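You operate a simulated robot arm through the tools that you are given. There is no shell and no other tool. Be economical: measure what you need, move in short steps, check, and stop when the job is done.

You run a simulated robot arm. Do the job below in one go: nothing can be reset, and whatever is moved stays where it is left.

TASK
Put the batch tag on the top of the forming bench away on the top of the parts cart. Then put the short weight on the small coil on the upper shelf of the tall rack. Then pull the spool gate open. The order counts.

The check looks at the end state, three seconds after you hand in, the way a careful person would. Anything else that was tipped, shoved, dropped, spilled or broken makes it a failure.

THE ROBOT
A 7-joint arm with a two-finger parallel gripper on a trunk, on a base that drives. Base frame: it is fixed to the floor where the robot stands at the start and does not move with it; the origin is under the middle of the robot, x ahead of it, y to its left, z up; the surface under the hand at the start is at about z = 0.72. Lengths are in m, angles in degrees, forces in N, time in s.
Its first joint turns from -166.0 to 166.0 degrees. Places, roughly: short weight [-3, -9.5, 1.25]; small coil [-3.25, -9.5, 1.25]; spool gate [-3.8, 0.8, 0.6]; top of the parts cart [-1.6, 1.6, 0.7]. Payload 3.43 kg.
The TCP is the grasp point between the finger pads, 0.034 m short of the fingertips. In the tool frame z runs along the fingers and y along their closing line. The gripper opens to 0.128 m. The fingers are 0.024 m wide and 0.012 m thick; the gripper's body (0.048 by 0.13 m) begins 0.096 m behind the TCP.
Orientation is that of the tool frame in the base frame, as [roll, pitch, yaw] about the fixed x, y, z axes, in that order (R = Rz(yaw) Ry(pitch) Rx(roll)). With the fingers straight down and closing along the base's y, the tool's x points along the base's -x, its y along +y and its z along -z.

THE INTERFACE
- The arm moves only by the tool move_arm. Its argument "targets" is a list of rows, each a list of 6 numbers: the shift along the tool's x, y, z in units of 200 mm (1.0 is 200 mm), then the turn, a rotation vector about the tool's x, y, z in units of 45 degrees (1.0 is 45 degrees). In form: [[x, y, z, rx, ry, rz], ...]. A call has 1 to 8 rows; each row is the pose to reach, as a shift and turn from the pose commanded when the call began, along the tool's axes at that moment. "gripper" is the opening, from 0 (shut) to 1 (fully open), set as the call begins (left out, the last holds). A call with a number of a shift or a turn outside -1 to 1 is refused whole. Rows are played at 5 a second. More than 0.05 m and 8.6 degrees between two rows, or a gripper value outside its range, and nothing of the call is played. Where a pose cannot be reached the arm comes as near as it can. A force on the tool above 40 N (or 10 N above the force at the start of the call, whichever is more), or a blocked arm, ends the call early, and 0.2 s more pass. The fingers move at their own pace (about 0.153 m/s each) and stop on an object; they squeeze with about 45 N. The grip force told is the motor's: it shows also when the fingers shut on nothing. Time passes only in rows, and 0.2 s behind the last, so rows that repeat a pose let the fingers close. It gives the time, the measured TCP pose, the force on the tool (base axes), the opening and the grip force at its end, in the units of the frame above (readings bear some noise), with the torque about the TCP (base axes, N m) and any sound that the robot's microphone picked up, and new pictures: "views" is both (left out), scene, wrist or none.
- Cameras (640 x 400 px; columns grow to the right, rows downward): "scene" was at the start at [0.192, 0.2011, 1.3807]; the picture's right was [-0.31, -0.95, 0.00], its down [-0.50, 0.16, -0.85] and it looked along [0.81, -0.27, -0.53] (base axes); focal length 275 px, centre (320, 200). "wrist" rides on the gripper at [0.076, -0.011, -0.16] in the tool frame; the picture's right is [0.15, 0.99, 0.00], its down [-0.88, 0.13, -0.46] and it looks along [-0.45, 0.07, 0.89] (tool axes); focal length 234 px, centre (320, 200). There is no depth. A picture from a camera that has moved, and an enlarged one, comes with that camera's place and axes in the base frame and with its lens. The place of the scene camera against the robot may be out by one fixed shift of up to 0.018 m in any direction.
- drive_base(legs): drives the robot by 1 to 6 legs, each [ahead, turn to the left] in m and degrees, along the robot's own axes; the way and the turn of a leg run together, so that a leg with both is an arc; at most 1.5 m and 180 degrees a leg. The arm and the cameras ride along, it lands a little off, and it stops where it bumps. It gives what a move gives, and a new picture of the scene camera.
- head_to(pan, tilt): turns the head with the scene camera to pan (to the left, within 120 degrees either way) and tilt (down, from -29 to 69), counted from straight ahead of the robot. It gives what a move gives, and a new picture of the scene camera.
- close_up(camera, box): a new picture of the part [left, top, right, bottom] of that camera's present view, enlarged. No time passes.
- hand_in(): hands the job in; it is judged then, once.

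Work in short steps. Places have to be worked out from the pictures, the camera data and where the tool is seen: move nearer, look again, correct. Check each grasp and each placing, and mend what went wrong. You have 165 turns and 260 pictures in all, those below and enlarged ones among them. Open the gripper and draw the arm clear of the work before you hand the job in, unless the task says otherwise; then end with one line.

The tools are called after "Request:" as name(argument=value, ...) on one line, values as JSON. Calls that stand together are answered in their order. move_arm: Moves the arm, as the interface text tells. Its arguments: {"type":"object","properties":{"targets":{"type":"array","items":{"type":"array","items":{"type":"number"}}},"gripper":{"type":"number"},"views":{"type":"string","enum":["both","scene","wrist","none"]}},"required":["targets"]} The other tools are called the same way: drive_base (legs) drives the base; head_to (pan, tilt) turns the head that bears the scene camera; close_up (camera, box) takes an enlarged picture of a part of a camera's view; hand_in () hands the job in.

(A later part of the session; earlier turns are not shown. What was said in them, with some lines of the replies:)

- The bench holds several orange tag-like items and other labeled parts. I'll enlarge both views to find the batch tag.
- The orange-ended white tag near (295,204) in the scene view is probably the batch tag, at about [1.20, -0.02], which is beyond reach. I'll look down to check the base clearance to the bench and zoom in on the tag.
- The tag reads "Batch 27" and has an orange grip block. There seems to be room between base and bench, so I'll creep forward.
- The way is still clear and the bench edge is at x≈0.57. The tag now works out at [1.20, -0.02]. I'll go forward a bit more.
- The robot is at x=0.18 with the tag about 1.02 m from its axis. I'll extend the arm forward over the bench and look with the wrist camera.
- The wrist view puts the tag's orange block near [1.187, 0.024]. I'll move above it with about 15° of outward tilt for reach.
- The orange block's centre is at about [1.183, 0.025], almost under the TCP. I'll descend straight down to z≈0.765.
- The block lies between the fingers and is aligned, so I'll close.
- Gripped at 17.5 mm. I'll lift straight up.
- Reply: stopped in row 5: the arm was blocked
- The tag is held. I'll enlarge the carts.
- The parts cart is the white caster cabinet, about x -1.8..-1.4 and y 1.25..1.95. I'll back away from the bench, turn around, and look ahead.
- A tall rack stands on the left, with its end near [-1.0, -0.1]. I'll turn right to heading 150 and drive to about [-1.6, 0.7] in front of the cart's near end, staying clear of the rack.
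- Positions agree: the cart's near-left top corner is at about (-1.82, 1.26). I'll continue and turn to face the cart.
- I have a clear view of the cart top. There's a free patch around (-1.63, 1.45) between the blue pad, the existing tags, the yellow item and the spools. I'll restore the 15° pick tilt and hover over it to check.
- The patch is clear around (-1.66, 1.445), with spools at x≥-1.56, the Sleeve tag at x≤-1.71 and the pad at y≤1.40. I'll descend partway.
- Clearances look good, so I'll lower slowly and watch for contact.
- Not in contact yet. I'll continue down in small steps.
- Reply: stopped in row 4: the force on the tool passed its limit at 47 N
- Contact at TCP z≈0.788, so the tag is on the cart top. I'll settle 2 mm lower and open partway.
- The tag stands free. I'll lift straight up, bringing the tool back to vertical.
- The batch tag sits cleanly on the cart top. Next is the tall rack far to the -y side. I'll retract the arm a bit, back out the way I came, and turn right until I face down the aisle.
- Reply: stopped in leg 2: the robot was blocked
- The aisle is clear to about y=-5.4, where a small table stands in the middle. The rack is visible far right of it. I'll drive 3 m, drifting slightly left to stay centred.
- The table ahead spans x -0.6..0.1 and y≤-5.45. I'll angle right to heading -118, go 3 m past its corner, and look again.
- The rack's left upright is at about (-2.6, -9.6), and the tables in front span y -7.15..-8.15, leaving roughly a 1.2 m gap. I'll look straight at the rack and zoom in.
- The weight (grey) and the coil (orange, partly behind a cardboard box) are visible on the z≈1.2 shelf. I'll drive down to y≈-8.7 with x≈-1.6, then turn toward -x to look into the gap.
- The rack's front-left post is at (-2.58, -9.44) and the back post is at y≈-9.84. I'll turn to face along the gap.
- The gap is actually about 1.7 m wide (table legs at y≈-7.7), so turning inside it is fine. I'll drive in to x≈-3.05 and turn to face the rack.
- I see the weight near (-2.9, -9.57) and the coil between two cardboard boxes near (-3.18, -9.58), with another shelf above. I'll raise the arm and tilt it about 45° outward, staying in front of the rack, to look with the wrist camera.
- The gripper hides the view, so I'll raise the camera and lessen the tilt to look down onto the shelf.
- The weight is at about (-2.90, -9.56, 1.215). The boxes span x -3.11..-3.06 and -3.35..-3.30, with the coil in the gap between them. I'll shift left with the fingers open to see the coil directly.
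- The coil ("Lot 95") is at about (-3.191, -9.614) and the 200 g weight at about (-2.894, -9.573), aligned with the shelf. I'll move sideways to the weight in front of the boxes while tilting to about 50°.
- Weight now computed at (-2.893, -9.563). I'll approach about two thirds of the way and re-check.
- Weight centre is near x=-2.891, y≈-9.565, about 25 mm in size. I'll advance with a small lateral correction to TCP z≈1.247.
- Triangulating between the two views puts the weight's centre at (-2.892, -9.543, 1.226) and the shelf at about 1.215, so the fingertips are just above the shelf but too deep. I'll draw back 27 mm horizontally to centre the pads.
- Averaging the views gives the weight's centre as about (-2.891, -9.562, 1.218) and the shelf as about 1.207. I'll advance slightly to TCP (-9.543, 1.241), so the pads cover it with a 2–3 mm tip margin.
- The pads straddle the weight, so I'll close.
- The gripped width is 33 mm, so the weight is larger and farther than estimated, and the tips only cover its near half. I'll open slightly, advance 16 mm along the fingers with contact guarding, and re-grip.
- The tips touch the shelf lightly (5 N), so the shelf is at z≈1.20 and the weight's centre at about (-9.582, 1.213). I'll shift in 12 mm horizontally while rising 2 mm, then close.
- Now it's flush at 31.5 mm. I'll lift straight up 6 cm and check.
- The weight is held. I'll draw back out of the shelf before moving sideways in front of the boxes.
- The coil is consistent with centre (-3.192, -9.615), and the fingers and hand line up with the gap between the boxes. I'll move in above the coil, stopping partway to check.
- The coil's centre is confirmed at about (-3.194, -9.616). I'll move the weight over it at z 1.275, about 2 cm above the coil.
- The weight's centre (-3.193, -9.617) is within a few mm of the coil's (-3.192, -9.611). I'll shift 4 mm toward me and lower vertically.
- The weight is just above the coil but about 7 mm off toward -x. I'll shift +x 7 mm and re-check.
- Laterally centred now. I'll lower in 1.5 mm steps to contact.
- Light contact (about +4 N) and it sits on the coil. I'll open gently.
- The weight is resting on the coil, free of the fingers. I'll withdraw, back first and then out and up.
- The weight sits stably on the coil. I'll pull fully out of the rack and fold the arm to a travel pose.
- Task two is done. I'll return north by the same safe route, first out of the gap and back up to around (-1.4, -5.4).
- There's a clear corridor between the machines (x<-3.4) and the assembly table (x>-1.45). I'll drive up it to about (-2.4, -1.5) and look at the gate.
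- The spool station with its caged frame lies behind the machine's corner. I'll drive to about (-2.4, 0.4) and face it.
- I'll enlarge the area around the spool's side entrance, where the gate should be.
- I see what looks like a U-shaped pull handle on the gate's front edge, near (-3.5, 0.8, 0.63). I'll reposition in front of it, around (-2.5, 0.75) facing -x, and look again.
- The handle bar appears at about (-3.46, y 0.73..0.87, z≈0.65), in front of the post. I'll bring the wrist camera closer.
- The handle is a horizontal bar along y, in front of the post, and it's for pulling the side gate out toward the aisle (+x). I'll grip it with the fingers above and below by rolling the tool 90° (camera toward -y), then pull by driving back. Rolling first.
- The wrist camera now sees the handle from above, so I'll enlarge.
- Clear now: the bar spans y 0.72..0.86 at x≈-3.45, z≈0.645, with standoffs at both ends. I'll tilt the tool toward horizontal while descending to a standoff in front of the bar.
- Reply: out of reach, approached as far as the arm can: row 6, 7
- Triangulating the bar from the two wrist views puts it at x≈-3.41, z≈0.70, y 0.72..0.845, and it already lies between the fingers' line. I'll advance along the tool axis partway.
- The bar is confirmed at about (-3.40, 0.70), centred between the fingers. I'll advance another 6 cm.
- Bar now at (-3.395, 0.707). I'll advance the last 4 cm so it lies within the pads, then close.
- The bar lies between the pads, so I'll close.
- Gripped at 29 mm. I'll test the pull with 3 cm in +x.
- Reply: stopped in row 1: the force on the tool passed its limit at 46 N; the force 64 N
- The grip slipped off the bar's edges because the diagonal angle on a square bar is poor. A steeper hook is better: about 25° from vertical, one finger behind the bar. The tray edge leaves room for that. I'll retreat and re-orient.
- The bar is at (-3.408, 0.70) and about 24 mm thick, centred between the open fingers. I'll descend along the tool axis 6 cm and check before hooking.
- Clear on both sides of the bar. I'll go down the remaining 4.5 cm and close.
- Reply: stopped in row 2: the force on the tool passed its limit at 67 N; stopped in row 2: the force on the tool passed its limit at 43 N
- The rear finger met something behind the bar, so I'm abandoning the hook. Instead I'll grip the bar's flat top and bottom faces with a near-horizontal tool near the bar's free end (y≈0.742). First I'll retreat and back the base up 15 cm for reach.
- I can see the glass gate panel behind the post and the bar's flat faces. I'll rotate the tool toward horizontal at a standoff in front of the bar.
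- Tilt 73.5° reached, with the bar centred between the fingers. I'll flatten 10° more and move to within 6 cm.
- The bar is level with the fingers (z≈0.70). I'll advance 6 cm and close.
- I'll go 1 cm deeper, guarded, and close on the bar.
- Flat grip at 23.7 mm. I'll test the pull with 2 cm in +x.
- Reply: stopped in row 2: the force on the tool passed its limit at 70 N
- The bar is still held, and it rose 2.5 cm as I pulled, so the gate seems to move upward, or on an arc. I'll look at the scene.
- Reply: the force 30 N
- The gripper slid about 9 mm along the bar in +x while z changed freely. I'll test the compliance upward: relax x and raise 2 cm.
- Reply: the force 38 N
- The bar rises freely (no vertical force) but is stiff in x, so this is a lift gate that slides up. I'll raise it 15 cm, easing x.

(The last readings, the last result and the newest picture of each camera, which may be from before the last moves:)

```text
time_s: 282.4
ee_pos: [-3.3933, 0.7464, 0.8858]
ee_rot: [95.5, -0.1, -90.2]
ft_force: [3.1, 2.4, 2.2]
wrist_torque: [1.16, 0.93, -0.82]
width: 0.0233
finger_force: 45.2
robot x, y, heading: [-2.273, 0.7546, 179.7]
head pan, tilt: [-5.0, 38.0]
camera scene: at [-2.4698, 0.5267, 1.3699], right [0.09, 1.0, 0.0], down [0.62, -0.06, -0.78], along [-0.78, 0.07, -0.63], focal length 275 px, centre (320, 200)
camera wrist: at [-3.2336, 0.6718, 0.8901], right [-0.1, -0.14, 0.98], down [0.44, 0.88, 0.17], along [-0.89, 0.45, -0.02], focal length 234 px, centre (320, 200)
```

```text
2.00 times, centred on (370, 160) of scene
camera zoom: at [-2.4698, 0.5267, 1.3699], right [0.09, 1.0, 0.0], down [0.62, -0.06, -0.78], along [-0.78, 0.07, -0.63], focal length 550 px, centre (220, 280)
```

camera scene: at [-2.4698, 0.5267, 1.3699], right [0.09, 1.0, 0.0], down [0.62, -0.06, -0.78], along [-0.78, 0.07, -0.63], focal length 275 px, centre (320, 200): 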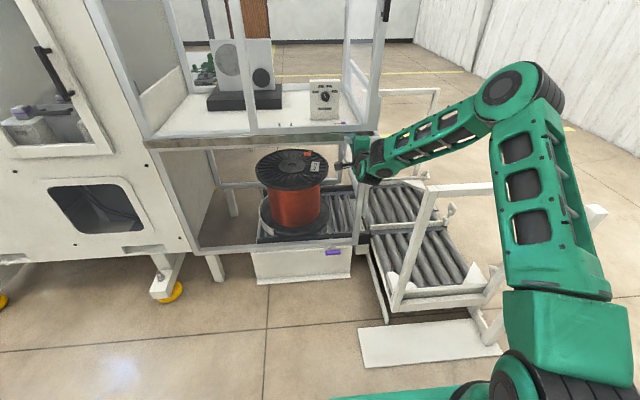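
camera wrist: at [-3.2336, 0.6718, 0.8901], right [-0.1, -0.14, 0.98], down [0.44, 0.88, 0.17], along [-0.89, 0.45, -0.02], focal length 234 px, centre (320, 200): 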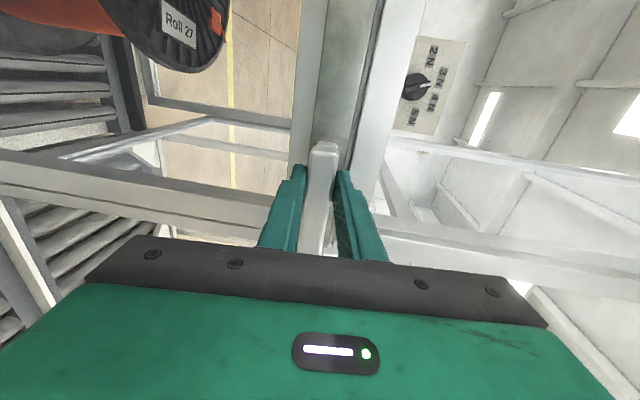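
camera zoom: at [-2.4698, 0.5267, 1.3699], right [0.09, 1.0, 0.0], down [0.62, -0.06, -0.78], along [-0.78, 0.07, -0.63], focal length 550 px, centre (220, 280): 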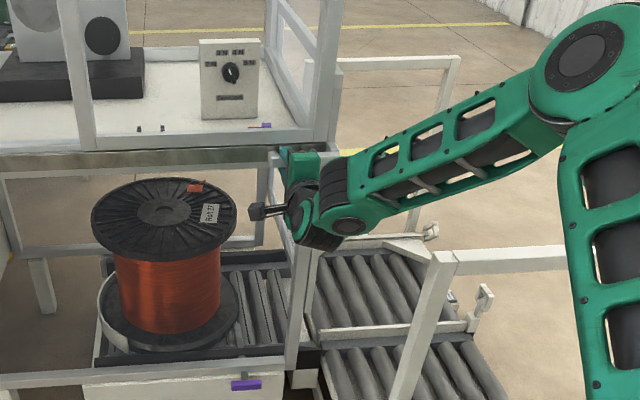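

It moves freely: raised to z 0.886. I'll continue upward until the stop.

Request:
move_arm(targets=[[0, 0.18, -0.02, 0, 0, 0], [0, 0.36, -0.035, 0, 0, 0], [0, 0.54, -0.052, 0, 0, 0], [0, 0.72, -0.07, 0, 0, 0], [0, 0.9, -0.087, 0, 0, 0], [0, 0.9, -0.087, 0, 0, 0]])

Request:
close_up(camera="scene", box=[280, 60, 440, 260])

```text
time_s: 283.8
ee_pos: [-3.3934, 0.747, 1.0671]
ee_rot: [95.7, -0.3, -90.0]
ft_force: [-30.9, -9.3, 0.1]
wrist_torque: [1.06, 0.78, 0.21]
width: 0.0236
finger_force: 45.3
robot x, y, heading: [-2.2701, 0.7649, 179.7]
head pan, tilt: [-5.0, 38.0]
camera scene: at [-2.4717, 0.5262, 1.3696], right [0.09, 1.0, 0.0], down [0.62, -0.06, -0.78], along [-0.78, 0.07, -0.63], focal length 275 px, centre (320, 200)
camera wrist: at [-3.2327, 0.6723, 1.0724], right [-0.1, -0.14, 0.99], down [0.44, 0.88, 0.17], along [-0.89, 0.45, -0.02], focal length 234 px, centre (320, 200)
```

scene: 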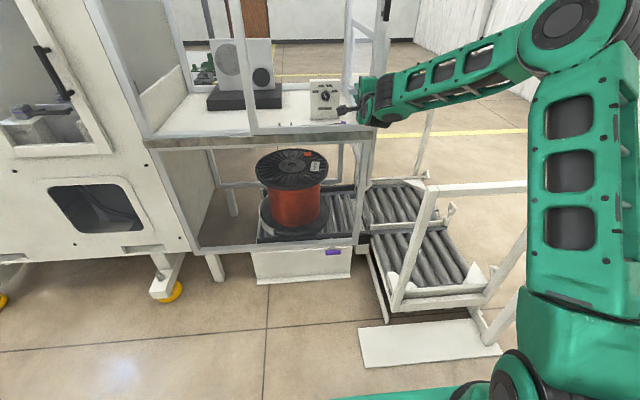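
wrist: 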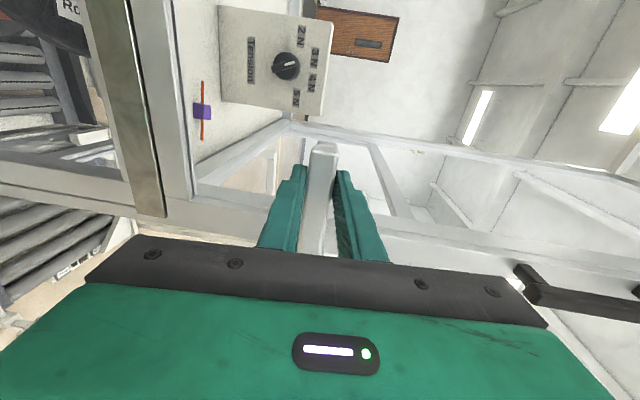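

```text
2.00 times, centred on (360, 160) of scene
camera zoom: at [-2.4717, 0.5262, 1.3696], right [0.09, 1.0, 0.0], down [0.62, -0.06, -0.78], along [-0.78, 0.07, -0.63], focal length 550 px, centre (240, 280)
```

zoom: 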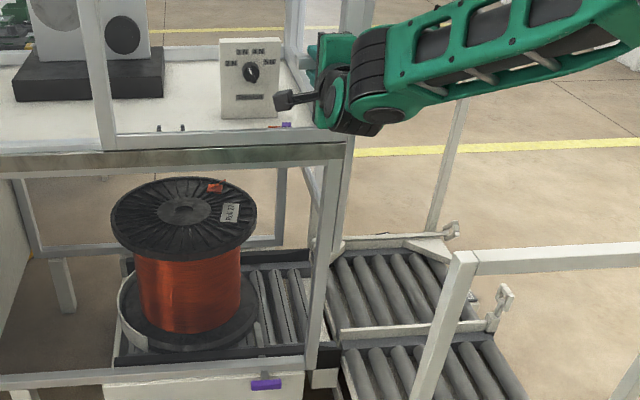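

It's still moving freely at z 1.067. I'll ease x and continue up carefully.

Request:
move_arm(targets=[[0, 0.1, 0.03, 0, 0, 0], [0, 0.2, 0.02, 0, 0, 0], [0, 0.3, 0.01, 0, 0, 0], [0, 0.4, 0.0, 0, 0, 0], [0, 0.5, -0.01, 0, 0, 0], [0, 0.5, -0.01, 0, 0, 0]])

Request:
head_to(pan=-5, tilt=25)

```text
time_s: 284.5
ee_pos: [-3.386, 0.7486, 1.1032]
ee_rot: [97.0, 0.0, -90.0]
ft_force: [-19.1, 1.1, -43.3]
wrist_torque: [-0.78, -0.13, 0.76]
width: 0.0236
finger_force: 45.3
robot x, y, heading: [-2.2764, 0.7627, 179.8]
head pan, tilt: [-5.0, 38.0]
stopped in row 3: the force on the tool passed its limit at 53 N (the readings are from after the stop); the commanded pose is now the measured one
camera scene: at [-2.4733, 0.5267, 1.3694], right [0.09, 1.0, 0.0], down [0.63, -0.06, -0.78], along [-0.77, 0.07, -0.63], focal length 275 px, centre (320, 200)
camera wrist: at [-3.2251, 0.674, 1.1117], right [-0.12, -0.15, 0.98], down [0.44, 0.88, 0.19], along [-0.89, 0.45, -0.04], focal length 234 px, centre (320, 200)
```

scene: 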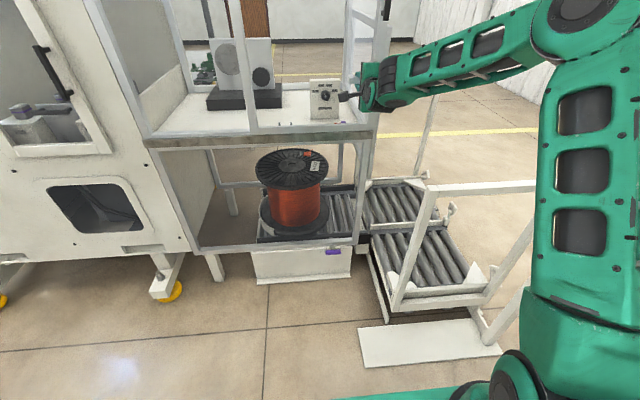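
wrist: 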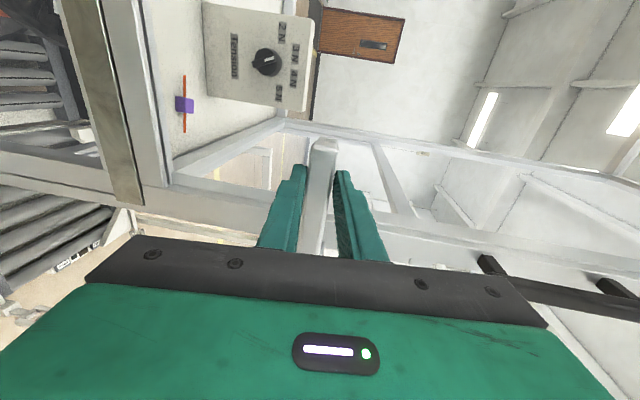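

```text
time_s: 285.2
ee_pos: [-3.3857, 0.7496, 1.1027]
ee_rot: [97.0, -0.1, -90.0]
ft_force: [0.8, 7.4, -57.1]
wrist_torque: [-1.0, -0.62, -0.86]
width: 0.0239
finger_force: 44.8
robot x, y, heading: [-2.2719, 0.7637, 179.5]
head pan, tilt: [-5.0, 25.0]
camera scene: at [-2.479, 0.5276, 1.3896], right [0.09, 1.0, 0.0], down [0.44, -0.04, -0.9], along [-0.9, 0.08, -0.44], focal length 275 px, centre (320, 200)
```

scene: 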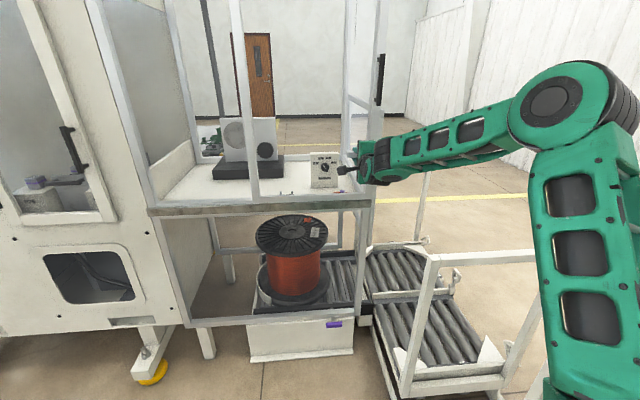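

The top stop is at z≈1.10, after about 40 cm of travel. I'll ease off the stop a few mm to remove the load, then release.

Request:
move_arm(targets=[[0, -0.02, 0, 0, 0, 0], [0, -0.035, 0, 0, 0, 0], [0, -0.035, 0, 0, 0, 0], [0, -0.035, 0, 0, 0, 0]], views="none")

```text
time_s: 286.2
ee_pos: [-3.3842, 0.7486, 1.1023]
ee_rot: [96.3, -0.1, -90.1]
ft_force: [-9.5, 13.7, -42.4]
wrist_torque: [0.16, -0.22, -0.49]
width: 0.0237
finger_force: 44.6
robot x, y, heading: [-2.2707, 0.7623, 179.7]
head pan, tilt: [-5.0, 25.0]
```

Request:
move_arm(targets=[[0, -0.025, 0, 0, 0, 0], [0, -0.05, 0, 0, 0, 0], [0, -0.05, 0, 0, 0, 0], [0, -0.05, 0, 0, 0, 0]], views="none")

```text
time_s: 287.2
ee_pos: [-3.3835, 0.748, 1.1016]
ee_rot: [95.4, -0.1, -90.1]
ft_force: [-30.0, 12.0, 6.1]
wrist_torque: [0.53, 0.99, -0.52]
width: 0.0237
finger_force: 45.2
robot x, y, heading: [-2.2726, 0.7656, 179.8]
head pan, tilt: [-5.0, 25.0]
```

The vertical load is gone. I'll ease the x preload, then open just enough and see whether the gate stays up.

Request:
move_arm(targets=[[0, 0, 0.025, 0, 0, 0], [0, 0, 0.025, 0, 0, 0]], views="none")

Request:
move_arm(targets=[[0, 0, 0, 0, 0, 0], [0, 0, 0, 0, 0, 0], [0, 0, 0, 0, 0, 0], [0, 0, 0, 0, 0, 0], [0, 0, 0, 0, 0, 0]], gripper=0.5)

Request:
close_up(camera="wrist", box=[230, 90, 420, 240])

```text
time_s: 287.8
ee_pos: [-3.3858, 0.7476, 1.098]
ee_rot: [95.8, 0.0, -89.8]
ft_force: [34.7, 15.0, 2.1]
wrist_torque: [0.6, 0.77, -0.52]
width: 0.0234
finger_force: 45.3
robot x, y, heading: [-2.2715, 0.7609, 180.0]
head pan, tilt: [-5.0, 25.0]
```

```text
time_s: 289.0
ee_pos: [-3.3879, 0.7471, 1.098]
ee_rot: [95.8, 0.0, -89.9]
ft_force: [-0.8, -0.5, -0.2]
wrist_torque: [-0.01, -0.01, 0.03]
width: 0.0641
finger_force: 0.0
robot x, y, heading: [-2.2726, 0.7607, 180.0]
head pan, tilt: [-5.0, 25.0]
camera scene: at [-2.4759, 0.5272, 1.3901], right [0.09, 1.0, 0.0], down [0.43, -0.04, -0.9], along [-0.9, 0.08, -0.43], focal length 275 px, centre (320, 200)
camera wrist: at [-3.2269, 0.6724, 1.1037], right [-0.1, -0.15, 0.98], down [0.44, 0.88, 0.17], along [-0.89, 0.45, -0.02], focal length 234 px, centre (320, 200)
```

scene: 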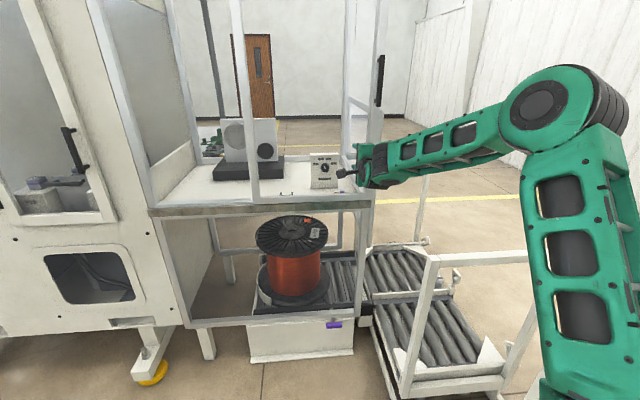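
wrist: 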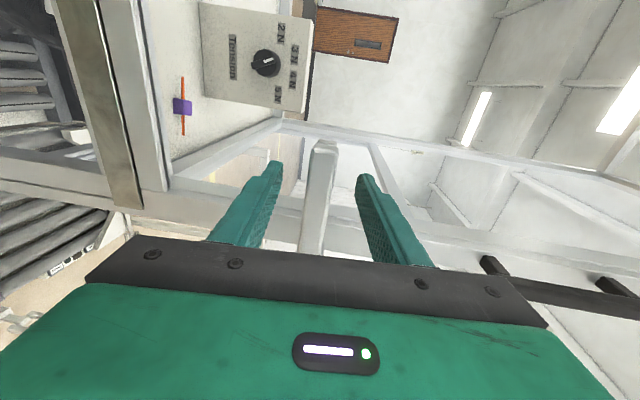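

```text
2.67 times, centred on (325, 165) of wrist
camera zoom: at [-3.2269, 0.6724, 1.1037], right [-0.1, -0.15, 0.98], down [0.44, 0.88, 0.17], along [-0.89, 0.45, -0.02], focal length 624 px, centre (307, 293)
```

zoom: 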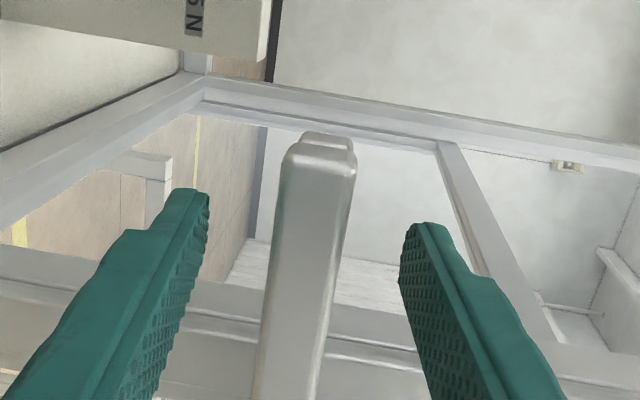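

The gate stays up after release. I'll back the hand straight out.

Request:
move_arm(targets=[[0, -0.02, -0.2, 0, 0, 0], [0, -0.04, -0.4, 0, 0, 0], [0, -0.06, -0.6, 0, 0, 0], [0, -0.08, -0.8, 0, 0, 0]])

Request:
close_up(camera="wrist", box=[200, 40, 460, 240])

```text
time_s: 290.0
ee_pos: [-3.2255, 0.7484, 1.0991]
ee_rot: [95.8, -0.1, -90.0]
ft_force: [-0.6, -0.4, -0.4]
wrist_torque: [-0.01, 0.04, 0.0]
width: 0.064
finger_force: 0.1
robot x, y, heading: [-2.2707, 0.7642, 180.0]
head pan, tilt: [-5.0, 25.0]
camera scene: at [-2.4764, 0.5273, 1.3901], right [0.09, 1.0, 0.0], down [0.43, -0.04, -0.9], along [-0.9, 0.08, -0.44], focal length 275 px, centre (320, 200)
camera wrist: at [-3.0658, 0.6722, 1.1041], right [-0.1, -0.15, 0.98], down [0.44, 0.88, 0.17], along [-0.89, 0.45, -0.02], focal length 234 px, centre (320, 200)
```

scene: 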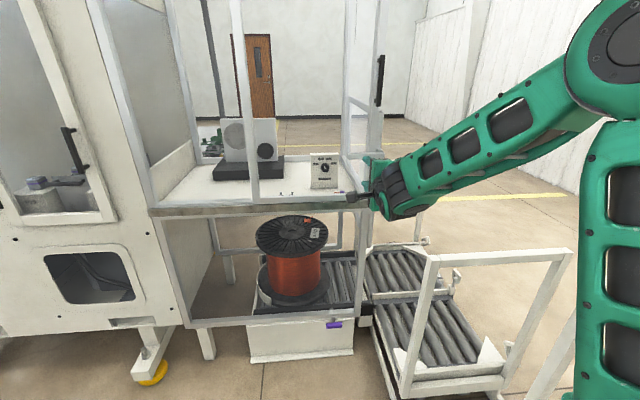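
wrist: 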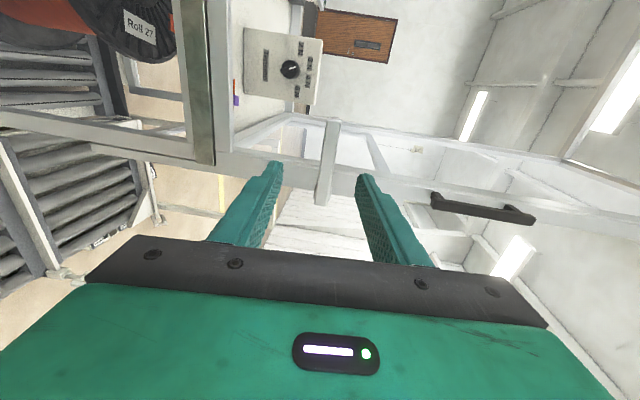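

```text
2.00 times, centred on (330, 140) of wrist
camera zoom: at [-3.0658, 0.6722, 1.1041], right [-0.1, -0.15, 0.98], down [0.44, 0.88, 0.17], along [-0.89, 0.45, -0.02], focal length 468 px, centre (300, 320)
```

zoom: 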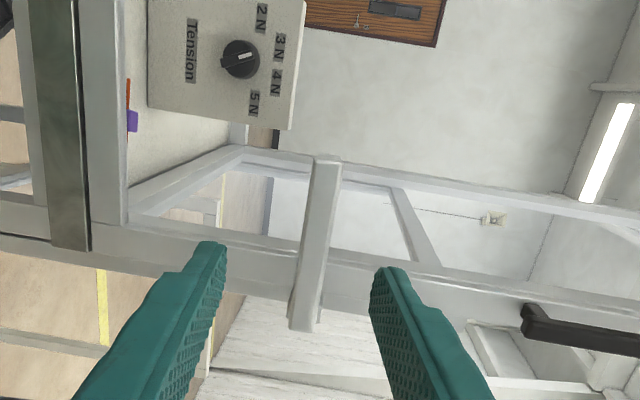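

The gate is up at its stop and holding. I'll back the robot off a little and verify once more.

Request:
drive_base(legs=[[-0.2, 0]])

Request:
close_up(camera="scene", box=[280, 60, 440, 260])

```text
time_s: 291.6
ee_pos: [-3.024, 0.7438, 1.0991]
ee_rot: [95.8, -0.2, -89.7]
ft_force: [-0.3, 0.0, 0.2]
wrist_torque: [0.0, 0.04, -0.02]
width: 0.0641
finger_force: 0.0
robot x, y, heading: [-2.0697, 0.7618, 180.1]
head pan, tilt: [-5.0, 25.0]
camera scene: at [-2.273, 0.5261, 1.3901], right [0.09, 1.0, 0.0], down [0.43, -0.04, -0.9], along [-0.9, 0.08, -0.43], focal length 275 px, centre (320, 200)
```

scene: 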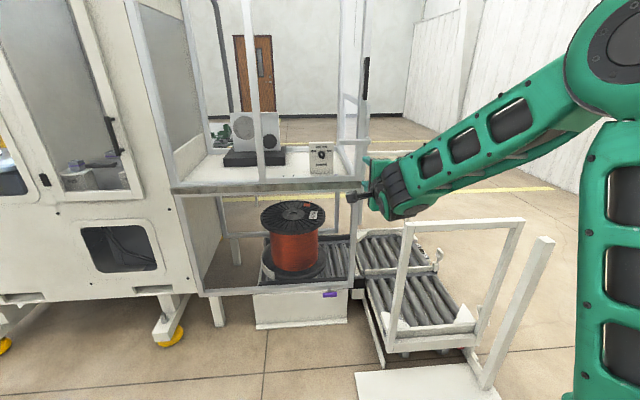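

```text
2.00 times, centred on (360, 160) of scene
camera zoom: at [-2.273, 0.5261, 1.3901], right [0.09, 1.0, 0.0], down [0.43, -0.04, -0.9], along [-0.9, 0.08, -0.43], focal length 550 px, centre (240, 280)
```

zoom: 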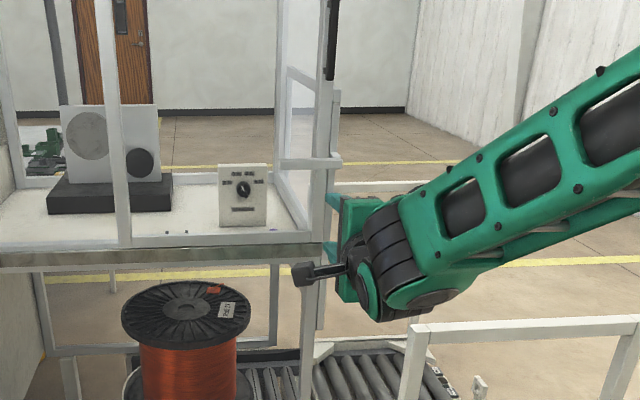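

The gate's handle stays at the top and the panel is lifted clear of the spool opening. The gripper is open and clear, and all three jobs are done, so I'm handing in.

Request:
hand_in()

```text
The job is handed in.
```

I did all three jobs in order and handed in: the batch tag is on top of the parts cart, the short weight is on the small coil, and the spool gate is lifted open to its stop and stayed up when I let go.
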